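You operate a simulated robot arm through the tools that you are given. There is no shell and no other tool.

Carry out the task below with a simulated robot arm. There is one attempt and no reset: what you move stays moved.

JOB
Roll the bubbles out of the green book's label on the corner frame.
Fine: clamp it first and leave it clamped square; use the hand roller and put it back on the rest. Set down upright: hand roller. What is to be rubbed or washed off counts as gone when no trace of it is left.

It is judged by the outcome, as a careful person would: the job done as asked, and still so three seconds after it is handed in. It fails if anything else is knocked over, pushed out of place, dropped, spilled or broken.

ROBOT AND FRAMES
A 7-joint arm with a fingered hand, fixed in place. Base frame: the origin is on the floor under the middle of its stand, x ahead of it, y to its left, z up; the work surface is at about z = 938. Lengths are in mm, angles in degrees, forces in N, time in s.
With the tool pointing down near the work surface it reaches from about 280 to 700 mm from the base axis. Its first joint turns from -166.0 to 166.0 degrees. Payload 4 kg.
The TCP is the grasp point between the finger pads, 26 mm short of the fingertips. In the tool frame z runs along the fingers and y along their closing line. The gripper opens to 148 mm; its body begins 73 mm behind the TCP. The gripper is a hand of 3 fingers: y runs from the thumb to the fingers, the wrist lies at [0, 0, -239] in the tool frame.
Orientation is told as [roll, pitch, yaw] about the base's x, y, z axes, in that order, counted from this pose: with the fingers straight down and closing along the base's y, the tool's x points along the base's -x, its y along +y and its z along -z.

CONTROLS
- The arm moves only by the tool drive_tool. Its argument "rows" is a list of rows, each a list of 6 numbers: the shift along the tool's x, y, z in mm, then the turn, a rotation vector about the tool's x, y, z in degrees. In form: [[tx, ty, tz, ax, ay, az], ...]. A call has 1 to 20 rows; each row shifts and turns the commanded pose from where the row before left it, along the tool's axes as they then stand. Rows are played at 5 a second. More than 50 mm and 8.6 degrees between two rows, and nothing of the call is played. A pose out of reach is approached as far as the arm can. The call stops where the force on the tool passes 40 N (or 10 N more than at its start, if that is more) or the arm is blocked; 0.2 s more then pass. In this call time passes only in rows, and 0.2 s behind the last. It gives the time, the measured TCP pose, the force on the tool (base axes), the opening and the grip force at its end, in the units of the frame above (readings bear some noise), with the torque about the TCP (base axes, N m) and any sound that the robot's microphone picked up.
- Cameras (640 x 400 px; columns grow to the right, rows downward): "scene" is fixed at [399.7, -500.2, 1742.2]; the picture's right is [0.99, 0.13, 0.00], its down [0.07, -0.54, -0.84] and it looks along [-0.11, 0.83, -0.54] (base axes); focal length 316 px, centre (320, 200). "wrist" rides on the gripper at [67, -39, -90] in the tool frame; the picture's right is [0.50, 0.87, 0.00], its down [-0.66, 0.38, -0.65] and it looks along [-0.57, 0.33, 0.76] (tool axes); focal length 222 px, centre (320, 200). There is no depth. A picture from a camera that has moved, and an enlarged one, comes with that camera's place and axes in the base frame and with its lens.
- snapshot(camera): a new picture of that camera. No time passes.
- raise_lower(by): slides the trunk up (or, below 0, down) by that many mm; the arm rides with it, the base frame stays. It gives what a move gives, with no picture.
- curl_fingers(finger1, finger2, thumb_bend): sets how far each is bent, from 0 (flat) to 100 (curled in); at 30 the hand is open as for a grip, at 70 the pads meet at the TCP. One left out holds its place. A second passes; each finger stops where it meets its share of the squeeze, and holds until it gets a number again. It is the only way to open and close the hand. It gives what a move gives, with no picture; readings hold the bend of each and the force on the fingers (four entries, about 0 where the hand has none), thumb and palm.
- enlarge(camera, box): a new picture of the part [left, top, right, bottom] of that camera's present view, enlarged. No time passes.
- sign_off(): hands the job in; it is judged then, once.

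Nothing tells you positions but the pictures and the camera data. Unless the task says otherwise, let go and move clear before handing in.

The tools are called after "Call:" as a command line: name --pt "numbers of a row" for each row, then --argument value for the rest, lists and objects as JSON in quotes. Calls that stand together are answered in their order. drive_tool: Moves the arm, as the interface text tells. Its arguments: {"type":"object","properties":{"rows":{"type":"array","items":{"type":"array","items":{"type":"number"}}}},"required":["rows"]} The other tools are called the same way: raise_lower (by) moves the trunk up or down; curl_fingers (finger1, finger2, thumb_bend) moves the fingers one by one; snapshot (camera) takes a picture; enlarge (camera, box) takes an enlarged picture of a part of a camera's view; sign_off () hands the job in.

At the start:

```text
t: 0.0
eef_pos: [110.6, 380.6, 1298.7]
tcp_rot: [0.0, 0.0, -0.1]
contact_force: [0.2, 0.3, -0.2]
moment: [0.01, -0.02, -0.03]
opening: 148.1
grasp_force: 0.1
shape: jaw
bend: [30.0, 30.0, 30.0]
finger forces: [0.1, 0.0, 0.0, 0.0, 0.1, 0.1]
trunk travel left (down, up): [-525.0, 65.0]
```

scene: 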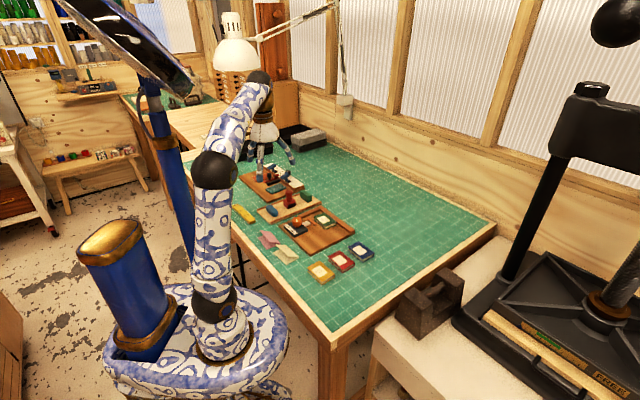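
wrist: 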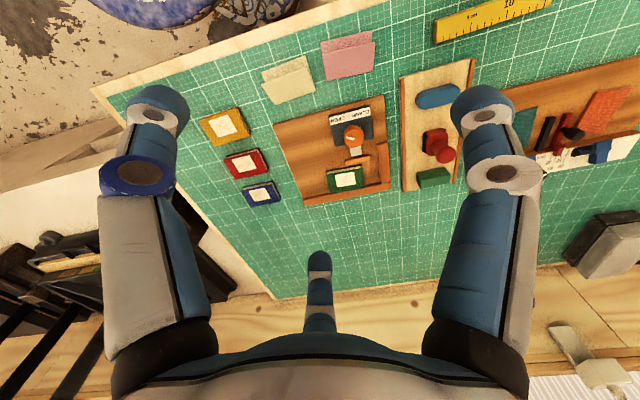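

I see a green cutting mat with small books, a corner frame board holding a green book and a clamp, and a tray of tools. I'll look closer before moving.

Call:
enlarge --camera "scene" --box '[220, 140, 400, 320]'

Call:
enlarge --camera "wrist" --box '[260, 60, 480, 220]'

Call:
enlarge --camera "wrist" --box '[460, 40, 640, 200]'

Call:
enlarge --camera "scene" --box '[230, 155, 330, 215]'

Call:
enlarge --camera "scene" --box '[270, 200, 370, 260]'

```text
2.22 times, centred on (310, 230) of scene
camera zoom: at [399.7, -500.2, 1742.2], right [0.99, 0.13, 0.0], down [0.07, -0.54, -0.84], along [-0.11, 0.83, -0.54], focal length 702 px, centre (342, 133)
```

zoom: 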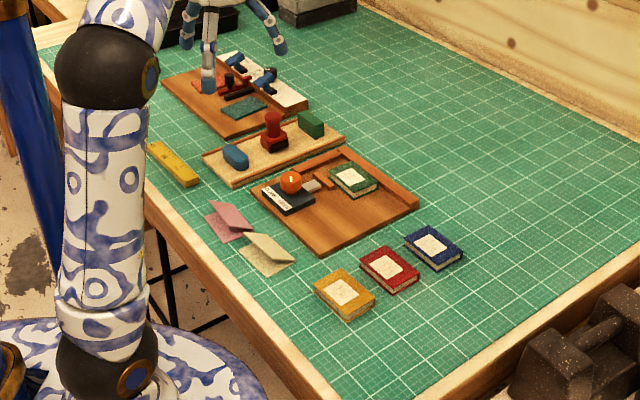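

```text
2.50 times, centred on (370, 140) of wrist
camera zoom: at [43.7, 340.9, 1388.9], right [-0.5, 0.87, 0.0], down [0.66, 0.38, 0.65], along [0.57, 0.33, -0.76], focal length 555 px, centre (195, 350)
```

zoom: 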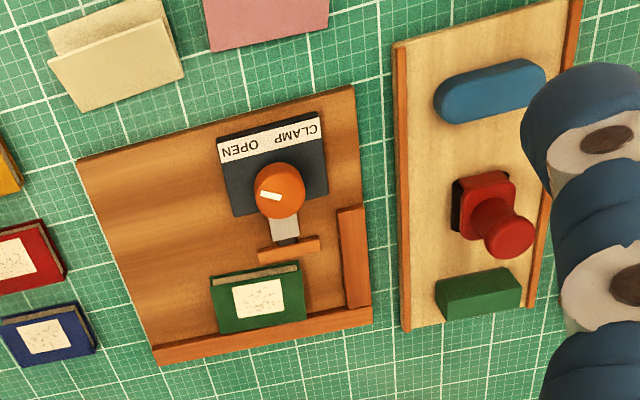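

```text
2.50 times, centred on (550, 120) of wrist
camera zoom: at [43.7, 340.9, 1388.9], right [-0.5, 0.87, 0.0], down [0.66, 0.38, 0.65], along [0.57, 0.33, -0.76], focal length 555 px, centre (-255, 400)
```

zoom: 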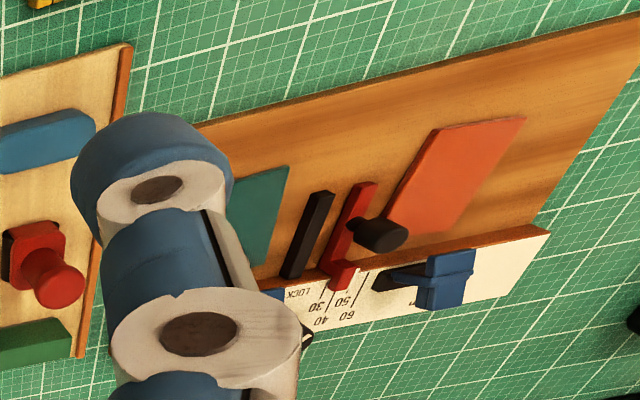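

```text
6.40 times, centred on (280, 185) of scene
camera zoom: at [399.7, -500.2, 1742.2], right [0.99, 0.13, 0.0], down [0.07, -0.54, -0.84], along [-0.11, 0.83, -0.54], focal length 2020 px, centre (576, 296)
```

zoom: 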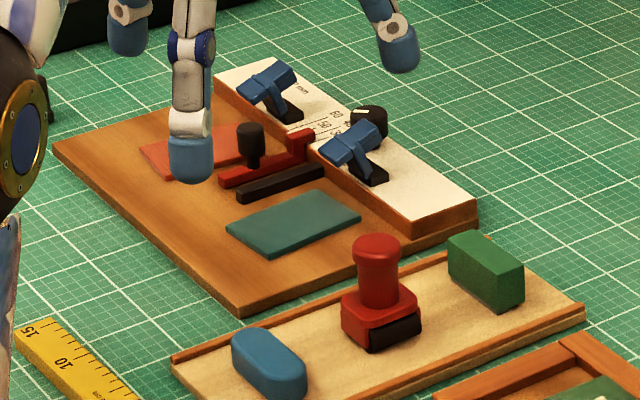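

```text
6.40 times, centred on (320, 230) of scene
camera zoom: at [399.7, -500.2, 1742.2], right [0.99, 0.13, 0.0], down [0.07, -0.54, -0.84], along [-0.11, 0.83, -0.54], focal length 2020 px, centre (320, 8)
```

zoom: 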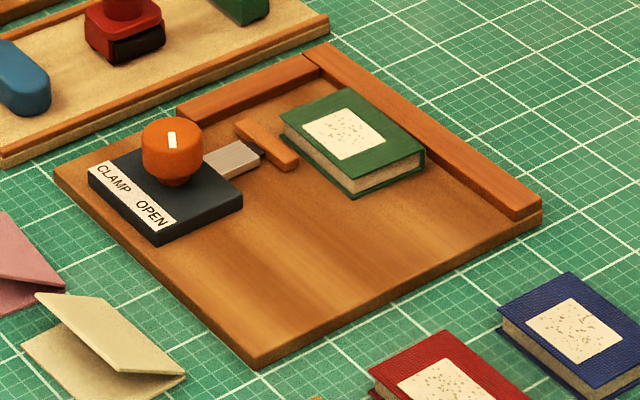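

The corner frame has two fences, a screw clamp with an orange CLAMP/OPEN knob and the green book. The roller seems to be the red piece on the tray beside it. I'll zoom in further on these parts.

Call:
enlarge --camera "scene" --box '[280, 205, 345, 245]'

Call:
enlarge --camera "scene" --box '[255, 185, 320, 225]'

Call:
enlarge --camera "wrist" --box '[315, 95, 395, 215]'

Call:
enlarge --camera "wrist" --box '[395, 60, 485, 200]'

Call:
enlarge --camera "scene" --box '[235, 165, 300, 205]'

```text
9.85 times, centred on (312, 225) of scene
camera zoom: at [399.7, -500.2, 1742.2], right [0.99, 0.13, 0.0], down [0.07, -0.54, -0.84], along [-0.11, 0.83, -0.54], focal length 3108 px, centre (394, -46)
```

zoom: 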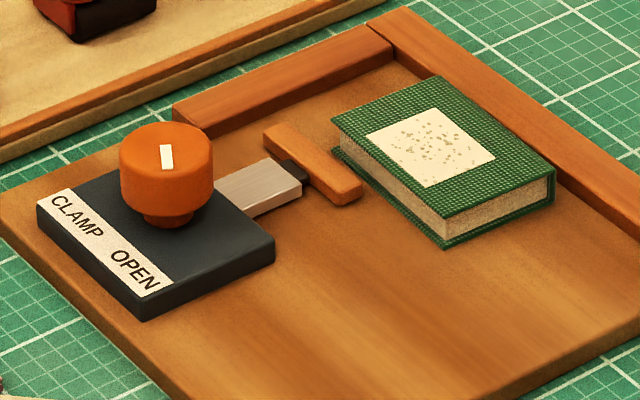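

```text
9.85 times, centred on (288, 205) of scene
camera zoom: at [399.7, -500.2, 1742.2], right [0.99, 0.13, 0.0], down [0.07, -0.54, -0.84], along [-0.11, 0.83, -0.54], focal length 3108 px, centre (640, 151)
```

zoom: 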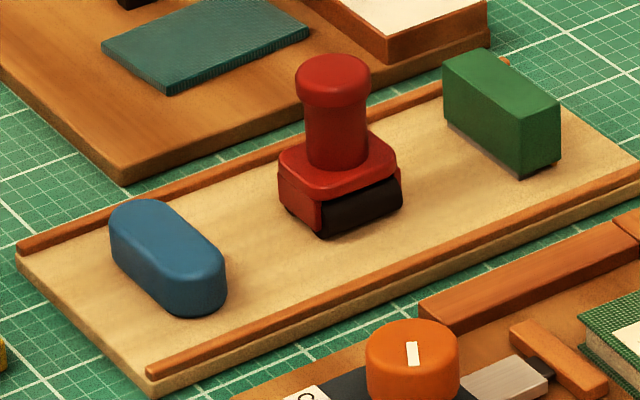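

```text
3.33 times, centred on (355, 155) of wrist
camera zoom: at [43.7, 340.9, 1388.9], right [-0.5, 0.87, 0.0], down [0.66, 0.38, 0.65], along [0.57, 0.33, -0.76], focal length 740 px, centre (203, 350)
```

zoom: 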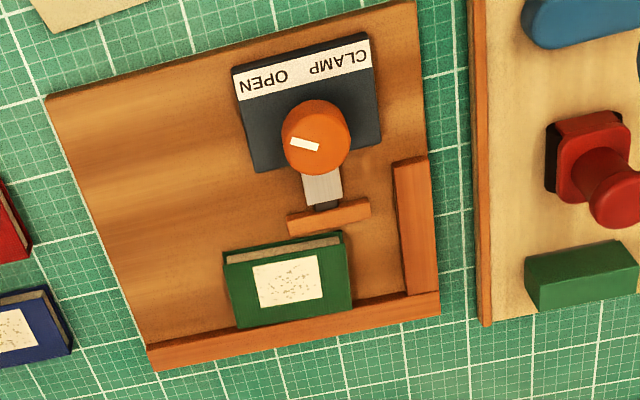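

```text
2.86 times, centred on (440, 130) of wrist
camera zoom: at [43.7, 340.9, 1388.9], right [-0.5, 0.87, 0.0], down [0.66, 0.38, 0.65], along [0.57, 0.33, -0.76], focal length 635 px, centre (-23, 400)
```

zoom: 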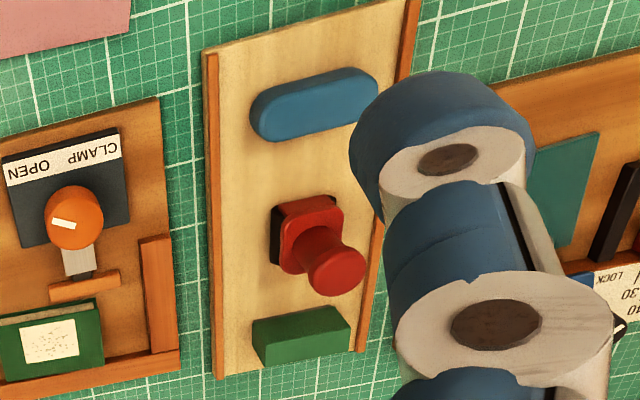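

```text
9.85 times, centred on (268, 185) of scene
camera zoom: at [399.7, -500.2, 1742.2], right [0.99, 0.13, 0.0], down [0.07, -0.54, -0.84], along [-0.11, 0.83, -0.54], focal length 3108 px, centre (837, 348)
```

zoom: 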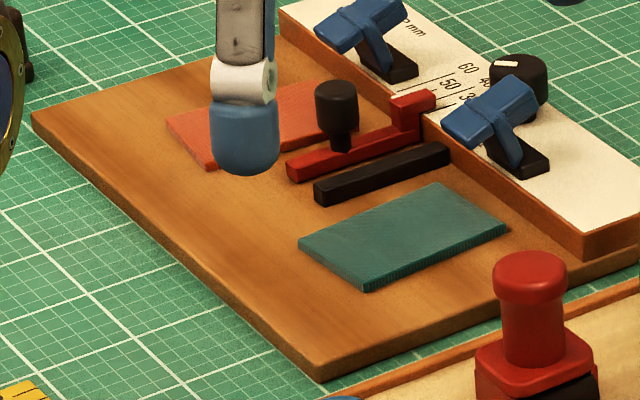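

The frame is turned about 45° in the base frame: its far fence runs along the direction (-0.7, 0.7), and the side fence is on the tray side. The book looks a little off the side fence. I'm moving the hand lower for a closer look at the clamp and book.

Call:
drive_tool --pt "2 16.5 37 0 0 0" --pt "2 16.5 37 0 0 0" --pt "2 16.5 37 0 0 0" --pt "2 16.5 37 0 0 0"

Call:
snapshot --camera "wrist"

```text
t: 1.0
eef_pos: [101.8, 446.1, 1149.6]
tcp_rot: [0.0, 0.1, -0.1]
contact_force: [0.1, -0.8, 0.5]
moment: [-0.02, -0.01, 0.03]
opening: 147.7
grasp_force: 0.0
shape: jaw
bend: [30.0, 30.0, 30.0]
finger forces: [0.1, 0.0, 0.1, 0.1, 0.0, 0.1]
trunk travel left (down, up): [-525.0, 65.0]
```

```text
taken
camera wrist: at [35.0, 406.4, 1240.4], right [-0.5, 0.87, 0.0], down [0.66, 0.38, 0.65], along [0.57, 0.33, -0.76], focal length 222 px, centre (320, 200)
```

wrist: 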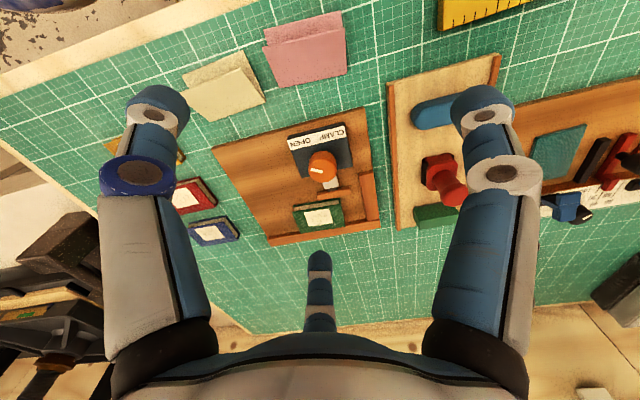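

The board is now centred in the wrist view. I'll zoom in on the clamp, the book and the tray.

Call:
enlarge --camera "wrist" --box '[200, 100, 392, 250]'

Call:
enlarge --camera "wrist" --box '[275, 115, 385, 185]'

Call:
enlarge --camera "wrist" --box '[280, 175, 390, 245]'

Call:
enlarge --camera "wrist" --box '[380, 80, 480, 230]'

```text
2.67 times, centred on (296, 175) of wrist
camera zoom: at [35.0, 406.4, 1240.4], right [-0.5, 0.87, 0.0], down [0.66, 0.38, 0.65], along [0.57, 0.33, -0.76], focal length 592 px, centre (384, 267)
```

zoom: 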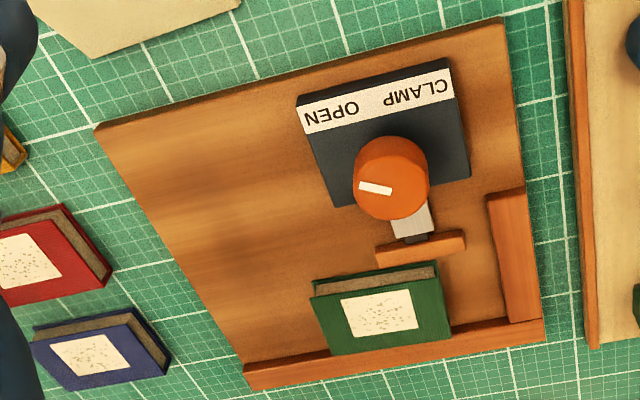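

```text
5.71 times, centred on (330, 150) of wrist
camera zoom: at [35.0, 406.4, 1240.4], right [-0.5, 0.87, 0.0], down [0.66, 0.38, 0.65], along [0.57, 0.33, -0.76], focal length 1269 px, centre (263, 486)
```

zoom: 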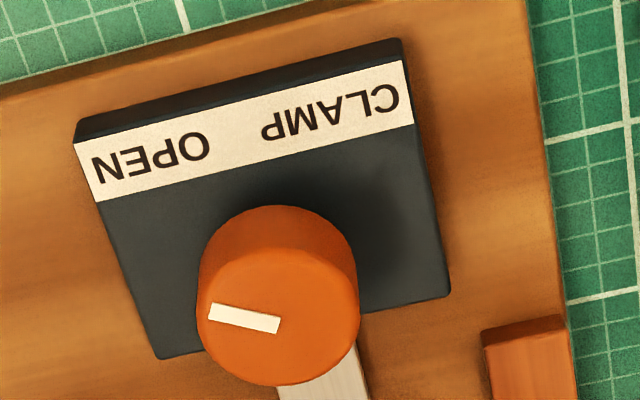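

```text
5.71 times, centred on (335, 210) of wrist
camera zoom: at [35.0, 406.4, 1240.4], right [-0.5, 0.87, 0.0], down [0.66, 0.38, 0.65], along [0.57, 0.33, -0.76], focal length 1269 px, centre (234, 143)
```

zoom: 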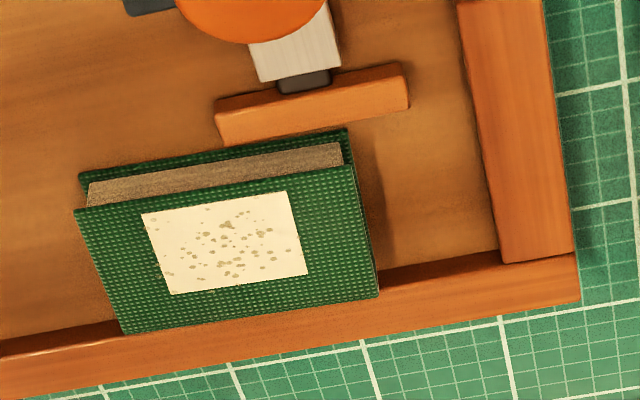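

```text
2.67 times, centred on (430, 155) of wrist
camera zoom: at [35.0, 406.4, 1240.4], right [-0.5, 0.87, 0.0], down [0.66, 0.38, 0.65], along [0.57, 0.33, -0.76], focal length 592 px, centre (27, 320)
```

zoom: 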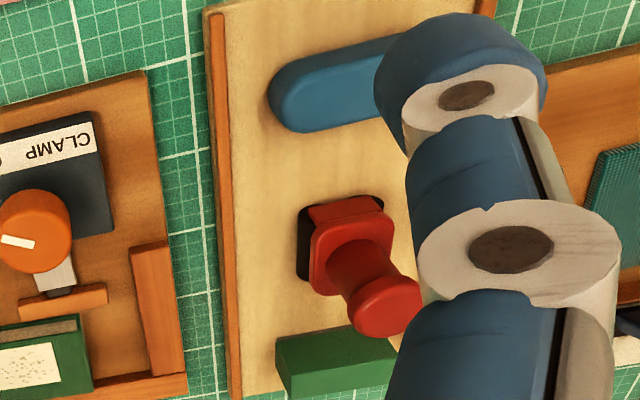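

The pointer is at OPEN. The book sits about 40 mm short of the side fence, about 13 mm short of the far fence, and about 2° off square, so I'll seat it in the corner before clamping. First I'll close the hand up here in the air to see its shape as a pusher.

Call:
curl_fingers --finger1 70 --finger2 70 --thumb_bend 70

Call:
snapshot --camera "wrist"

Call:
enlarge --camera "scene" --box '[215, 80, 325, 180]'

```text
t: 2.0
eef_pos: [101.2, 444.7, 1150.0]
tcp_rot: [0.0, 0.0, -0.1]
contact_force: [-0.4, 0.1, 0.0]
moment: [0.0, 0.0, 0.03]
opening: 0.3
grasp_force: 0.1
shape: fingers
bend: [69.0, 69.0, 70.0]
finger forces: [0.1, 0.0, 0.1, 0.1, 0.0, 0.1]
trunk travel left (down, up): [-525.0, 65.0]
```

```text
taken
camera wrist: at [35.1, 406.0, 1240.8], right [-0.5, 0.87, 0.0], down [0.66, 0.38, 0.65], along [0.57, 0.33, -0.76], focal length 222 px, centre (320, 200)
```

wrist: 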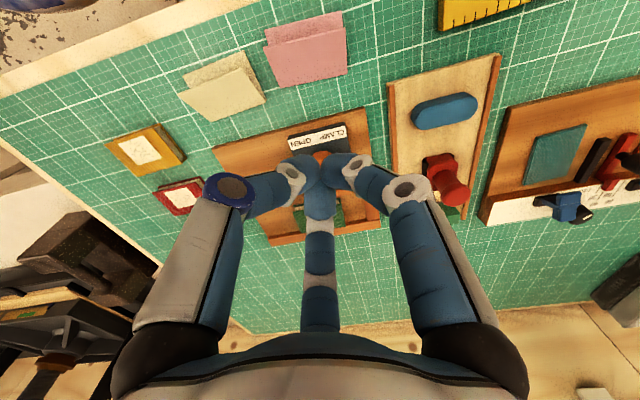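

```text
4.00 times, centred on (270, 130) of scene
camera zoom: at [399.7, -500.2, 1742.2], right [0.99, 0.13, 0.0], down [0.07, -0.54, -0.84], along [-0.11, 0.83, -0.54], focal length 1263 px, centre (520, 480)
```

zoom: 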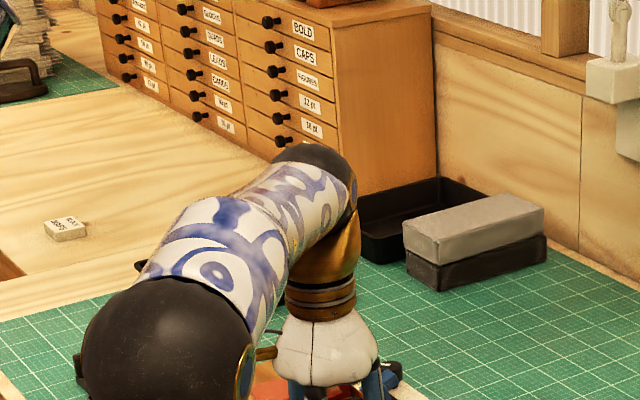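

The hand is a radial three-jaw: thumb at tool -y, fingers at ±60° from +y. When it's closed, the fingertip links slope at 45°, so I'll try curling the fingers away and using only the thumb as the pusher.

Call:
curl_fingers --finger1 100 --finger2 100 --thumb_bend 35

Call:
snapshot --camera "wrist"

Call:
enlarge --camera "scene" --box '[235, 120, 315, 200]'

```text
t: 3.0
eef_pos: [102.2, 445.3, 1149.2]
tcp_rot: [0.0, 0.0, -0.1]
contact_force: [0.2, 0.7, -0.1]
moment: [-0.01, -0.03, 0.02]
opening: 54.2
grasp_force: 0.1
shape: fingers
bend: [77.0, 77.0, 35.0]
finger forces: [0.0, 0.1, 0.1, 0.0, 0.0, 0.1]
trunk travel left (down, up): [-525.0, 65.0]
```

```text
taken
camera wrist: at [35.1, 406.0, 1240.8], right [-0.5, 0.87, 0.0], down [0.66, 0.38, 0.65], along [0.57, 0.33, -0.76], focal length 222 px, centre (320, 200)
```

wrist: 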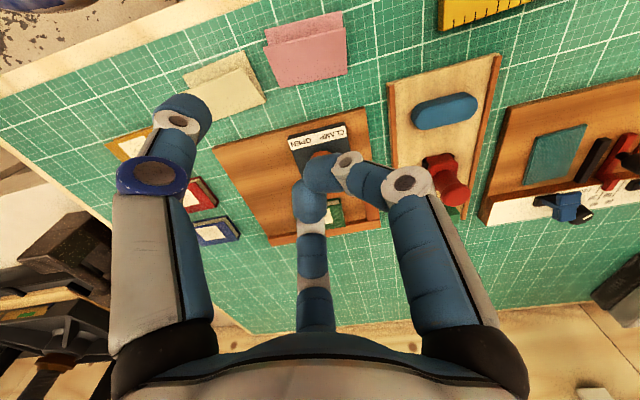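

```text
5.00 times, centred on (275, 160) of scene
camera zoom: at [399.7, -500.2, 1742.2], right [0.99, 0.13, 0.0], down [0.07, -0.54, -0.84], along [-0.11, 0.83, -0.54], focal length 1578 px, centre (545, 400)
```

zoom: 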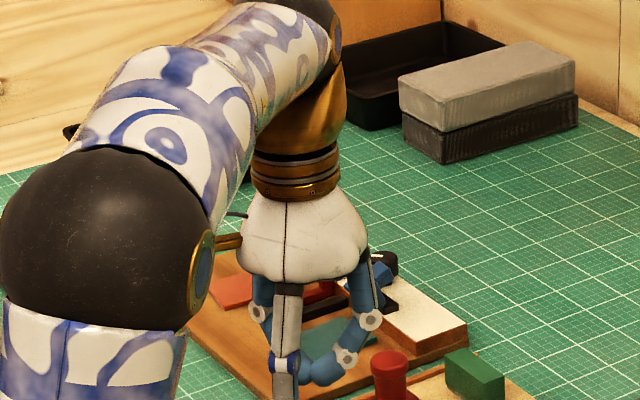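

With the fingers curled they still meet at the centre, so that's no good. Instead I'll leave one digit open with its tip vertical and keep the other two tucked at the centre, so the back of the open one does the pushing. First I need to see which finger is which.

Call:
curl_fingers --finger1 30 --finger2 75 --thumb_bend 75

Call:
snapshot --camera "wrist"

Call:
enlarge --camera "scene" --box '[235, 120, 315, 200]'

```text
t: 4.0
eef_pos: [102.5, 445.1, 1149.6]
tcp_rot: [-0.1, 0.0, -0.1]
contact_force: [0.2, 0.2, 0.5]
moment: [0.04, 0.0, 0.02]
opening: 70.2
grasp_force: 0.0
shape: fingers
bend: [30.0, 75.0, 71.0]
finger forces: [0.1, 0.1, 0.1, 0.1, 0.0, 0.1]
trunk travel left (down, up): [-525.0, 65.0]
```

```text
taken
camera wrist: at [35.1, 406.0, 1240.8], right [-0.5, 0.87, 0.0], down [0.66, 0.38, 0.65], along [0.57, 0.33, -0.76], focal length 222 px, centre (320, 200)
```

wrist: 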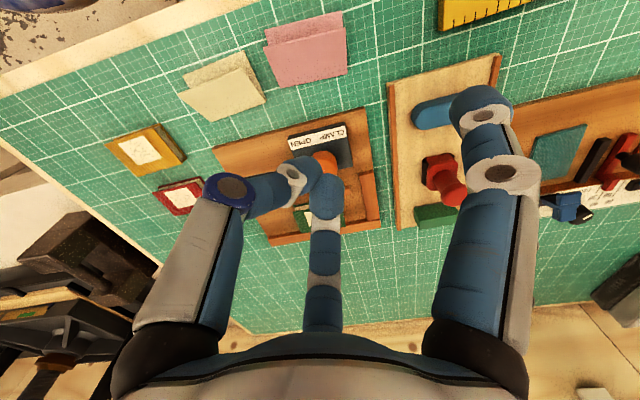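

```text
5.00 times, centred on (275, 160) of scene
camera zoom: at [399.7, -500.2, 1742.2], right [0.99, 0.13, 0.0], down [0.07, -0.54, -0.84], along [-0.11, 0.83, -0.54], focal length 1578 px, centre (545, 400)
```

zoom: 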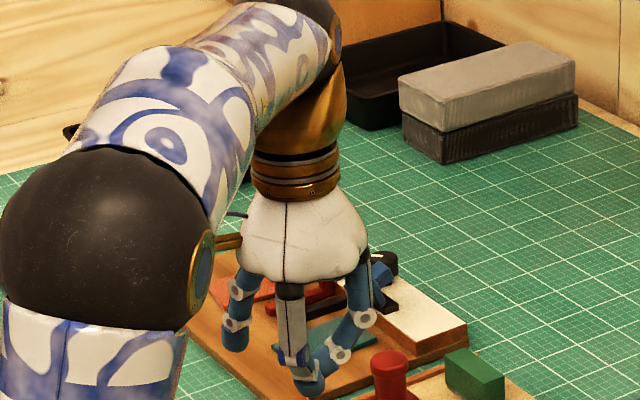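

finger1 is the right-hand digit, pointing to base azimuth 150° at yaw 0. With yaw about -15° its back faces along +e2, toward the side fence. I'm moving out over the mat on the open side of the book.

Call:
drive_tool --pt "0 0 0 0 0 7.7" --pt "0 0 0 0 0 7.7" --pt "-38.7 9.9 7 0 0 0" --pt "-38.7 9.9 7 0 0 0" --pt "-38.7 9.9 7 0 0 0" --pt "-38.7 9.9 7 0 0 0" --pt "-38.7 9.9 7 0 0 0" --pt "-38.7 9.9 7 0 0 0" --pt "-38.7 9.9 7 0 0 0"

Call:
snapshot --camera "wrist"

Call:
enlarge --camera "scene" --box '[260, 160, 400, 290]'

```text
t: 6.0
eef_pos: [382.7, 440.7, 1101.1]
tcp_rot: [0.0, 0.0, -15.5]
contact_force: [0.1, -0.1, -0.2]
moment: [0.03, 0.0, -0.02]
opening: 70.6
grasp_force: 0.1
shape: fingers
bend: [30.0, 75.0, 71.0]
finger forces: [0.0, 0.0, 0.0, 0.1, 0.0, 0.0]
trunk travel left (down, up): [-525.0, 65.0]
```

```text
taken
camera wrist: at [308.3, 420.7, 1191.4], right [-0.25, 0.97, 0.0], down [0.73, 0.19, 0.65], along [0.63, 0.16, -0.76], focal length 222 px, centre (320, 200)
```

wrist: 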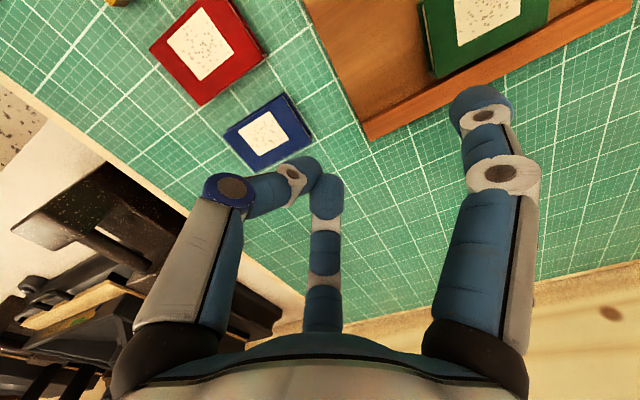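

```text
3.08 times, centred on (330, 225) of scene
camera zoom: at [399.7, -500.2, 1742.2], right [0.99, 0.13, 0.0], down [0.07, -0.54, -0.84], along [-0.11, 0.83, -0.54], focal length 971 px, centre (289, 123)
```

zoom: 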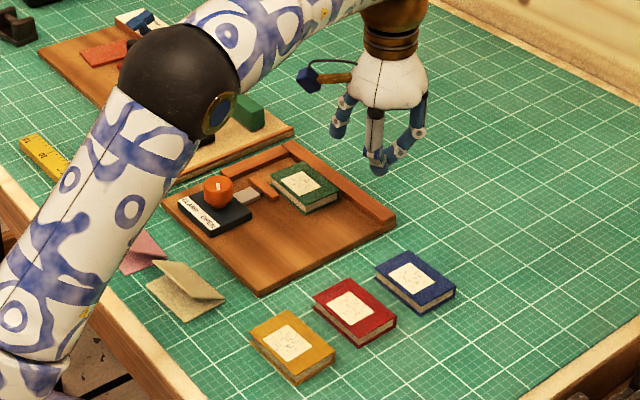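

The extended finger lines up with the middle of the book's open side, and the blue book is about 25–30 mm from the hand's centre. I'm shifting slightly toward the green book and going down in stages.

Call:
drive_tool --pt "6.9 4 30 0 0 0" --pt "0 0 33 0 0 0" --pt "0 0 30 0 0 0"

Call:
snapshot --camera "wrist"

Call:
enlarge --camera "scene" --box '[285, 185, 385, 255]'

```text
t: 6.8
eef_pos: [376.9, 445.7, 1007.2]
tcp_rot: [0.0, -0.1, -15.4]
contact_force: [-0.7, -0.4, 0.7]
moment: [0.03, 0.01, -0.02]
opening: 70.4
grasp_force: 0.0
shape: fingers
bend: [30.0, 75.0, 71.0]
finger forces: [0.0, 0.0, 0.0, 0.1, 0.0, 0.0]
trunk travel left (down, up): [-525.0, 65.0]
```

```text
taken
camera wrist: at [301.4, 426.1, 1097.7], right [-0.25, 0.97, 0.0], down [0.73, 0.19, 0.65], along [0.63, 0.16, -0.76], focal length 222 px, centre (320, 200)
```

wrist: 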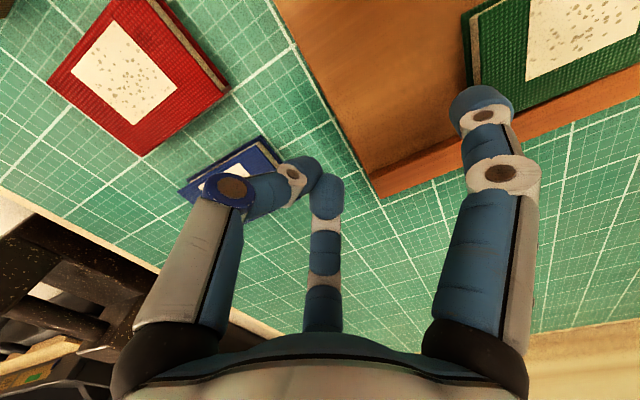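

```text
5.71 times, centred on (335, 220) of scene
camera zoom: at [399.7, -500.2, 1742.2], right [0.99, 0.13, 0.0], down [0.07, -0.54, -0.84], along [-0.11, 0.83, -0.54], focal length 1804 px, centre (234, 86)
```

zoom: 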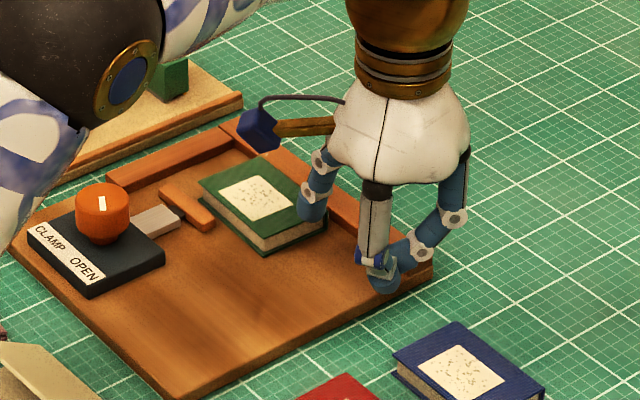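

The fingertip is nearly touching the book's edge line, so I'm backing off 10 mm before going lower and then checking.

Call:
drive_tool --pt "-8.6 -5 0 0 0 0" --pt "0 0 14 0 0 0"

Call:
enlarge --camera "wrist" --box '[240, 20, 640, 240]'

Call:
enlarge --camera "scene" --box '[305, 195, 375, 245]'

```text
t: 7.4
eef_pos: [383.0, 439.5, 993.0]
tcp_rot: [-0.1, 0.1, -15.5]
contact_force: [0.6, 0.2, -0.3]
moment: [-0.01, 0.0, -0.04]
opening: 70.4
grasp_force: 0.1
shape: fingers
bend: [30.0, 75.0, 71.0]
finger forces: [0.0, 0.0, 0.1, 0.0, 0.0, 0.0]
trunk travel left (down, up): [-525.0, 65.0]
```

```text
1.60 times, centred on (440, 130) of wrist
camera zoom: at [308.3, 419.5, 1084.0], right [-0.25, 0.97, 0.0], down [0.73, 0.19, 0.65], along [0.63, 0.16, -0.76], focal length 355 px, centre (128, 312)
```

zoom: 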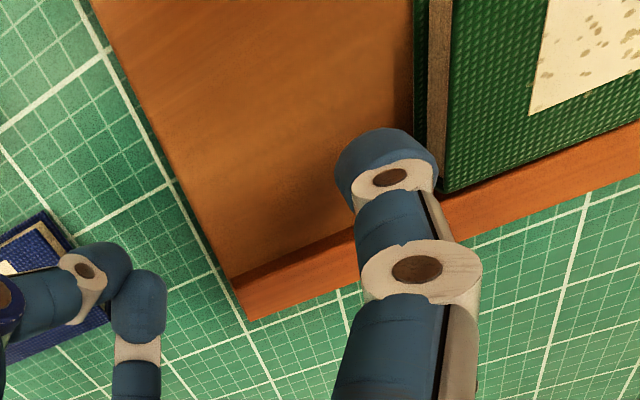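

```text
8.00 times, centred on (340, 220) of scene
camera zoom: at [399.7, -500.2, 1742.2], right [0.99, 0.13, 0.0], down [0.07, -0.54, -0.84], along [-0.11, 0.83, -0.54], focal length 2526 px, centre (160, 40)
```

zoom: 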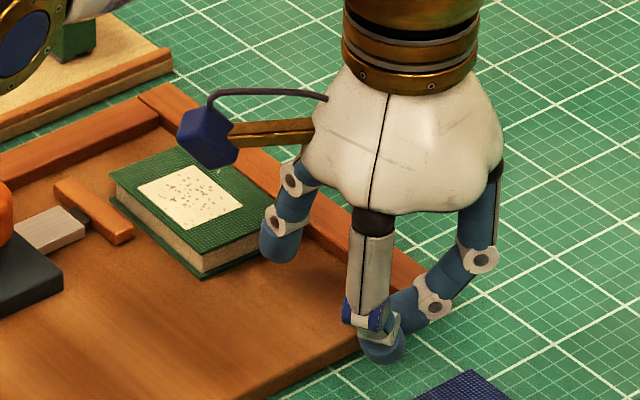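

There's about a 9 mm gap, and the finger is centred on the book's side. I'm lowering to pushing height, then pushing toward the side fence.

Call:
drive_tool --pt "0 0 8 0 0 0" --pt "0 0 7 0 0 0"

Call:
enlarge --camera "scene" --box '[305, 195, 375, 245]'

```text
t: 8.0
eef_pos: [383.8, 440.1, 978.6]
tcp_rot: [0.0, 0.1, -15.6]
contact_force: [0.4, 0.1, 0.6]
moment: [0.02, 0.01, -0.01]
opening: 70.7
grasp_force: 0.1
shape: fingers
bend: [30.0, 75.0, 71.0]
finger forces: [0.0, 0.0, 0.1, 0.0, 0.0, 0.0]
trunk travel left (down, up): [-525.0, 65.0]
```

```text
8.00 times, centred on (340, 220) of scene
camera zoom: at [399.7, -500.2, 1742.2], right [0.99, 0.13, 0.0], down [0.07, -0.54, -0.84], along [-0.11, 0.83, -0.54], focal length 2526 px, centre (160, 40)
```

zoom: 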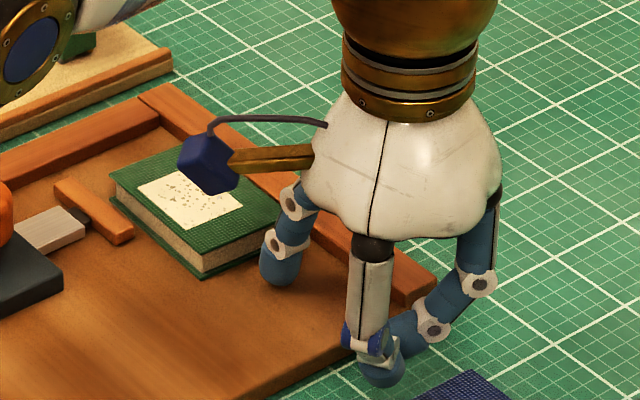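

The finger sits beside the book at mid-height. I'm pushing 30 mm along +e2 now.

Call:
drive_tool --pt "4.33 2.5 0 0 0 0" --pt "4.33 2.5 0 0 0 0" --pt "4.33 2.5 0 0 0 0" --pt "4.33 2.5 0 0 0 0" --pt "4.33 2.5 0 0 0 0" --pt "4.33 2.5 0 0 0 0"

Call:
enlarge --camera "scene" --box '[290, 190, 370, 245]'

Call:
snapshot --camera "wrist"

```text
t: 9.4
eef_pos: [362.4, 461.0, 978.0]
tcp_rot: [0.0, 0.1, -15.5]
contact_force: [-0.1, 0.4, -0.3]
moment: [-0.03, 0.01, 0.0]
opening: 70.6
grasp_force: 0.1
shape: fingers
bend: [30.0, 75.0, 71.0]
finger forces: [0.3, 0.1, 0.0, 0.0, 0.0, 0.1]
trunk travel left (down, up): [-525.0, 65.0]
```

```text
7.27 times, centred on (330, 218) of scene
camera zoom: at [399.7, -500.2, 1742.2], right [0.99, 0.13, 0.0], down [0.07, -0.54, -0.84], along [-0.11, 0.83, -0.54], focal length 2296 px, centre (247, 73)
```

zoom: 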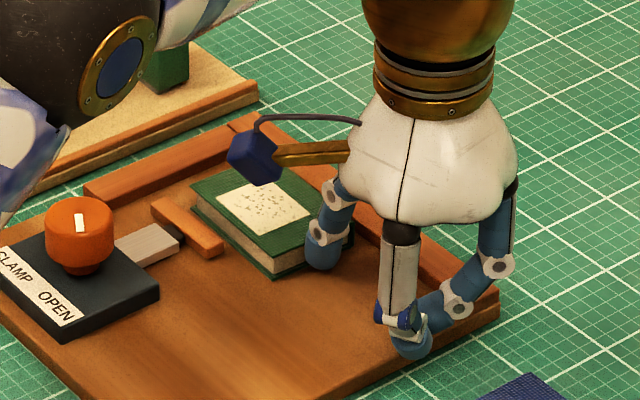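

```text
taken
camera wrist: at [287.8, 440.6, 1069.6], right [-0.25, 0.97, 0.0], down [0.73, 0.19, 0.65], along [0.63, 0.16, -0.76], focal length 222 px, centre (320, 200)
```

wrist: 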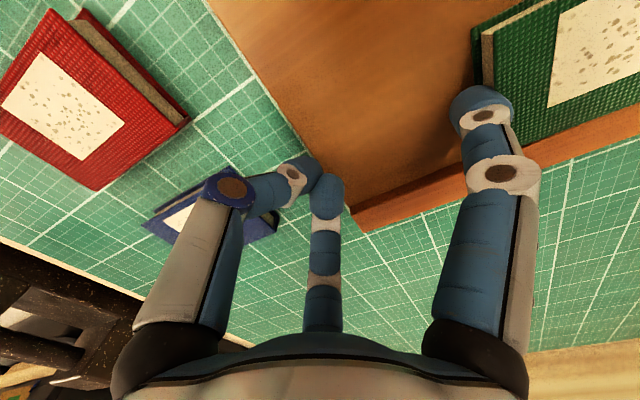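

The book slides easily, with under 1 N on the tool. I'm continuing toward the side fence.

Call:
drive_tool --pt "3.9 2.25 0 0 0 0" --pt "3.9 2.25 0 0 0 0" --pt "3.46 2 0 0 0 0"

Call:
enlarge --camera "scene" --box '[285, 190, 365, 245]'

Call:
snapshot --camera "wrist"

```text
t: 10.2
eef_pos: [354.5, 470.4, 978.1]
tcp_rot: [0.0, 0.0, -15.5]
contact_force: [0.1, 0.2, 0.2]
moment: [0.03, 0.01, 0.01]
opening: 70.3
grasp_force: 0.6
shape: fingers
bend: [30.0, 75.0, 71.0]
finger forces: [0.3, 0.0, 0.1, 0.1, 0.0, 0.1]
trunk travel left (down, up): [-525.0, 65.0]
```

```text
7.27 times, centred on (325, 218) of scene
camera zoom: at [399.7, -500.2, 1742.2], right [0.99, 0.13, 0.0], down [0.07, -0.54, -0.84], along [-0.11, 0.83, -0.54], focal length 2296 px, centre (284, 73)
```

zoom: 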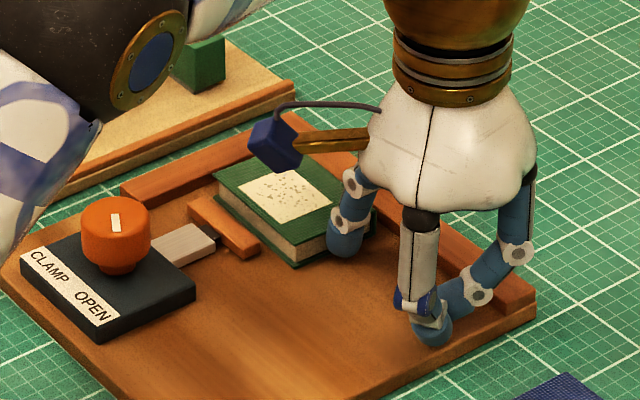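

```text
taken
camera wrist: at [278.5, 450.2, 1069.9], right [-0.25, 0.97, 0.0], down [0.73, 0.19, 0.65], along [0.63, 0.16, -0.76], focal length 222 px, centre (320, 200)
```

wrist: 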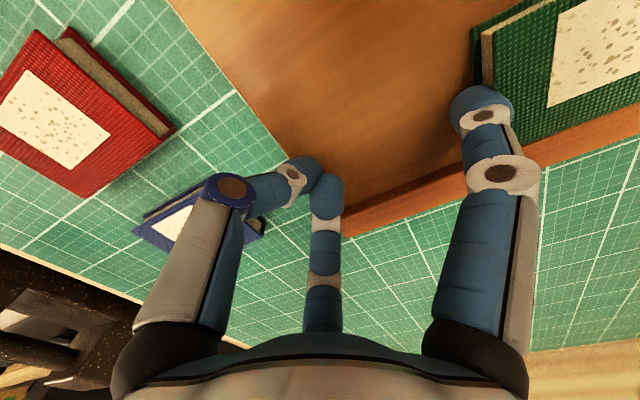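

There's still a small gap to the side fence. I'm continuing in small steps and watching the force.

Call:
drive_tool --pt "1.73 1 0 0 0 0" --pt "1.73 1 0 0 0 0" --pt "1.73 1 0 0 0 0"

Call:
enlarge --camera "scene" --box '[295, 195, 345, 230]'

```text
t: 11.0
eef_pos: [349.1, 473.6, 978.5]
tcp_rot: [0.0, 0.0, -15.6]
contact_force: [1.1, -0.1, 0.3]
moment: [0.01, 0.03, -0.01]
opening: 70.5
grasp_force: 0.2
shape: fingers
bend: [30.0, 75.0, 71.0]
finger forces: [0.2, 0.1, 0.0, 0.0, 0.1, 0.0]
trunk travel left (down, up): [-525.0, 65.0]
```

```text
11.43 times, centred on (320, 212) of scene
camera zoom: at [399.7, -500.2, 1742.2], right [0.99, 0.13, 0.0], down [0.07, -0.54, -0.84], along [-0.11, 0.83, -0.54], focal length 3608 px, centre (320, 57)
```

zoom: 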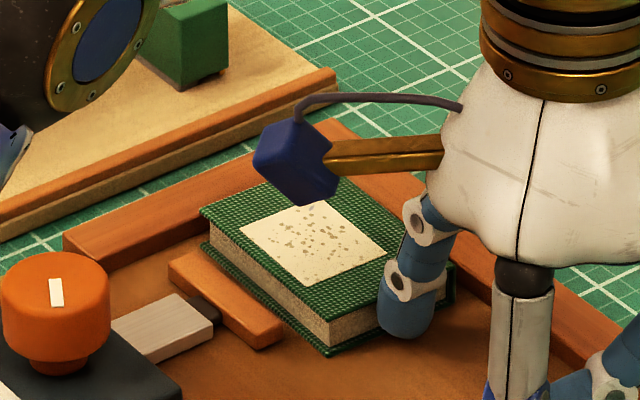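

Nearly there. I'm continuing in 2 mm steps.

Call:
drive_tool --pt "1.3 0.75 0 0 0 0" --pt "1.3 0.75 0 0 0 0"

Call:
enlarge --camera "scene" --box '[295, 195, 345, 230]'

```text
t: 11.6
eef_pos: [348.4, 476.7, 978.9]
tcp_rot: [0.0, 0.1, -15.4]
contact_force: [0.7, 0.1, -0.9]
moment: [0.01, 0.02, -0.02]
opening: 70.4
grasp_force: 0.3
shape: fingers
bend: [30.0, 75.0, 71.0]
finger forces: [0.3, 0.0, 0.1, 0.0, 0.0, 0.1]
trunk travel left (down, up): [-525.0, 65.0]
```

```text
11.43 times, centred on (320, 212) of scene
camera zoom: at [399.7, -500.2, 1742.2], right [0.99, 0.13, 0.0], down [0.07, -0.54, -0.84], along [-0.11, 0.83, -0.54], focal length 3608 px, centre (320, 57)
```

zoom: 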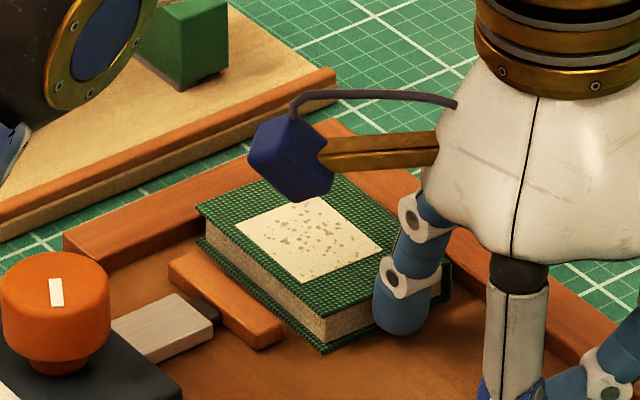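

There's still a few mm of gap to the fence. I'm continuing slowly.

Call:
drive_tool --pt "0.87 0.5 0 0 0 0" --pt "0.87 0.5 0 0 0 0" --pt "0.87 0.5 0 0 0 0"

Call:
enlarge --camera "scene" --box '[295, 195, 345, 230]'

```text
t: 12.4
eef_pos: [344.8, 478.6, 978.0]
tcp_rot: [0.0, 0.1, -15.5]
contact_force: [1.7, -0.5, 0.2]
moment: [0.0, 0.03, 0.02]
opening: 70.4
grasp_force: 0.2
shape: fingers
bend: [30.0, 75.0, 71.0]
finger forces: [0.3, 0.0, 0.0, 0.1, 0.0, 0.1]
trunk travel left (down, up): [-525.0, 65.0]
```

```text
11.43 times, centred on (320, 212) of scene
camera zoom: at [399.7, -500.2, 1742.2], right [0.99, 0.13, 0.0], down [0.07, -0.54, -0.84], along [-0.11, 0.83, -0.54], focal length 3608 px, centre (320, 57)
```

zoom: 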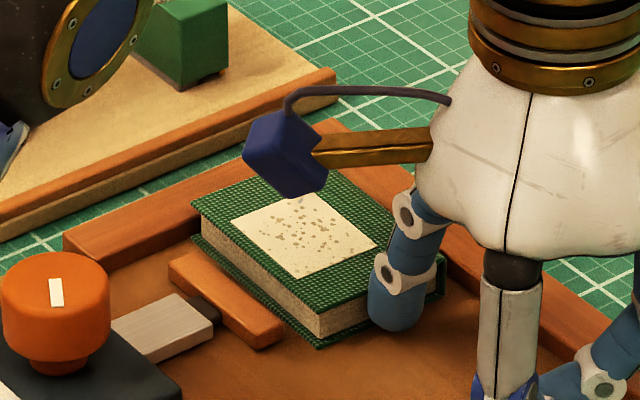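

Call:
drive_tool --pt "0.87 0.5 0 0 0 0" --pt "0.87 0.5 0 0 0 0"

Call:
enlarge --camera "scene" --box '[295, 195, 345, 230]'

```text
t: 13.0
eef_pos: [344.6, 480.0, 979.5]
tcp_rot: [0.0, 0.0, -15.5]
contact_force: [0.5, -0.7, 0.0]
moment: [-0.03, 0.02, -0.03]
opening: 69.6
grasp_force: 0.5
shape: fingers
bend: [31.0, 75.0, 71.0]
finger forces: [1.0, 0.0, 0.0, 0.0, 0.1, 0.0]
trunk travel left (down, up): [-525.0, 65.0]
```

```text
11.43 times, centred on (320, 212) of scene
camera zoom: at [399.7, -500.2, 1742.2], right [0.99, 0.13, 0.0], down [0.07, -0.54, -0.84], along [-0.11, 0.83, -0.54], focal length 3608 px, centre (320, 57)
```

zoom: 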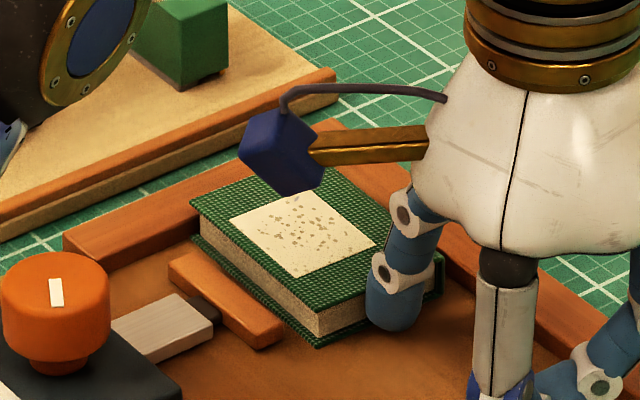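

The finger is now bending a little (30→31) and the book has stopped moving, so it has reached the side fence. I'm pressing slightly more to seat it flush.

Call:
drive_tool --pt "0.87 0.5 0 0 0 0" --pt "0.87 0.5 0 0 0 0"

Call:
enlarge --camera "scene" --box '[295, 195, 345, 230]'

Call:
enlarge --camera "wrist" --box '[400, 0, 640, 150]'

```text
t: 13.6
eef_pos: [342.0, 481.4, 979.4]
tcp_rot: [0.0, 0.0, -15.5]
contact_force: [1.2, -0.8, 0.2]
moment: [0.02, 0.02, -0.01]
opening: 68.5
grasp_force: 1.1
shape: fingers
bend: [31.0, 75.0, 71.0]
finger forces: [1.9, 0.1, 0.0, 0.1, 0.1, 0.1]
trunk travel left (down, up): [-525.0, 65.0]
```

```text
11.43 times, centred on (320, 212) of scene
camera zoom: at [399.7, -500.2, 1742.2], right [0.99, 0.13, 0.0], down [0.07, -0.54, -0.84], along [-0.11, 0.83, -0.54], focal length 3608 px, centre (320, 57)
```

zoom: 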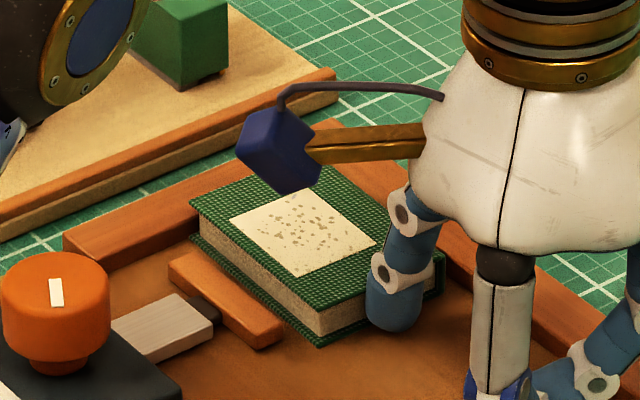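

```text
2.67 times, centred on (520, 75) of wrist
camera zoom: at [267.8, 461.3, 1069.5], right [-0.25, 0.97, 0.0], down [0.73, 0.19, 0.65], along [0.63, 0.16, -0.76], focal length 592 px, centre (-213, 533)
```

zoom: 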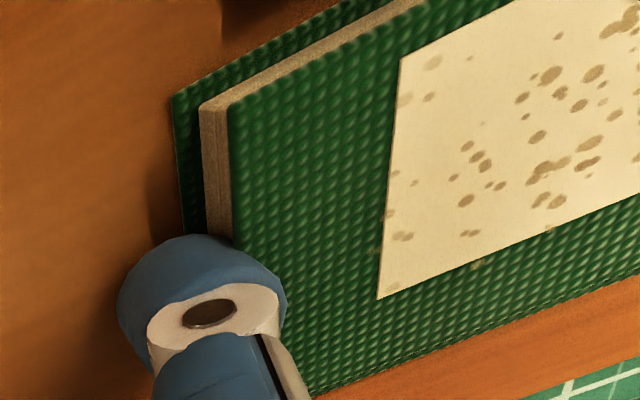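

The book is against the side fence with about 2 N of light contact. I'm backing off and lifting to inspect the seating.

Call:
drive_tool --pt "-6.5 -3.75 0 0 0 0" --pt "-6.5 -3.75 0 0 0 0" --pt "0 0 -40 0 0 0" --pt "0 0 -45 0 0 0" --pt "0 0 -45 0 0 0" --pt "30 -25 -20 0 0 0" --pt "40 -25 0 0 0 0" --pt "40 -25 0 0 0 0" --pt "40 -10 0 0 0 0"

Call:
snapshot --camera "wrist"

Call:
enlarge --camera "scene" --box '[290, 195, 360, 245]'

```text
t: 15.6
eef_pos: [183.8, 428.9, 1129.3]
tcp_rot: [0.0, 0.0, -15.5]
contact_force: [0.1, 0.1, 0.2]
moment: [0.02, 0.0, 0.0]
opening: 70.4
grasp_force: 0.2
shape: fingers
bend: [30.0, 75.0, 71.0]
finger forces: [0.0, 0.0, 0.0, 0.0, 0.1, 0.0]
trunk travel left (down, up): [-525.0, 65.0]
```

```text
taken
camera wrist: at [109.5, 408.7, 1219.9], right [-0.25, 0.97, 0.0], down [0.73, 0.19, 0.65], along [0.63, 0.16, -0.76], focal length 222 px, centre (320, 200)
```

wrist: 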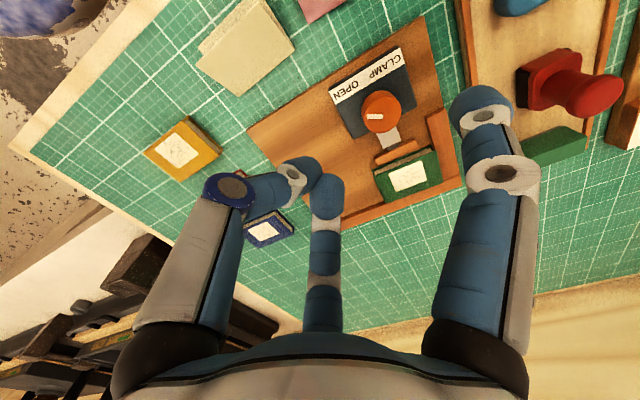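

```text
8.00 times, centred on (325, 220) of scene
camera zoom: at [399.7, -500.2, 1742.2], right [0.99, 0.13, 0.0], down [0.07, -0.54, -0.84], along [-0.11, 0.83, -0.54], focal length 2526 px, centre (280, 40)
```

zoom: 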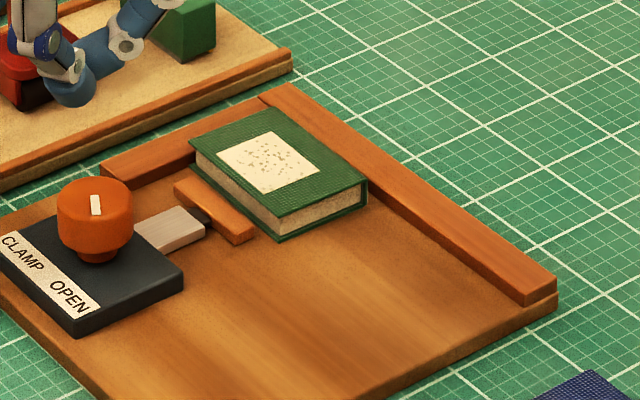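

Call:
enlarge --camera "wrist" --box '[330, 80, 470, 220]'

Call:
enlarge --camera "scene" --box '[300, 205, 340, 230]'

```text
2.86 times, centred on (400, 150) of wrist
camera zoom: at [109.5, 408.7, 1219.9], right [-0.25, 0.97, 0.0], down [0.73, 0.19, 0.65], along [0.63, 0.16, -0.76], focal length 635 px, centre (91, 343)
```

zoom: 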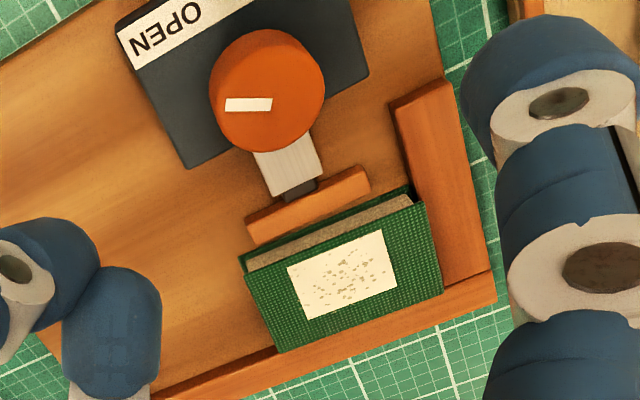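

```text
16.00 times, centred on (320, 218) of scene
camera zoom: at [399.7, -500.2, 1742.2], right [0.99, 0.13, 0.0], down [0.07, -0.54, -0.84], along [-0.11, 0.83, -0.54], focal length 5051 px, centre (320, -80)
```

zoom: 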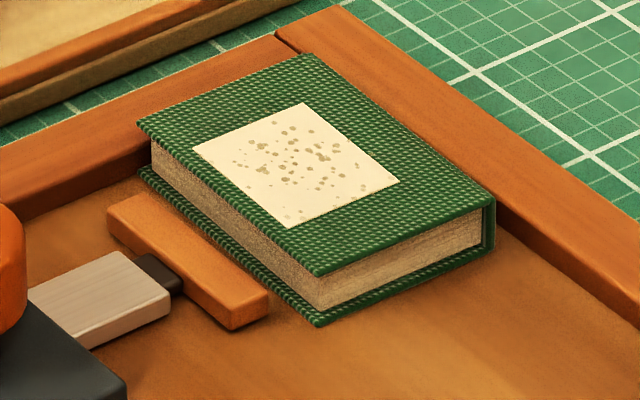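

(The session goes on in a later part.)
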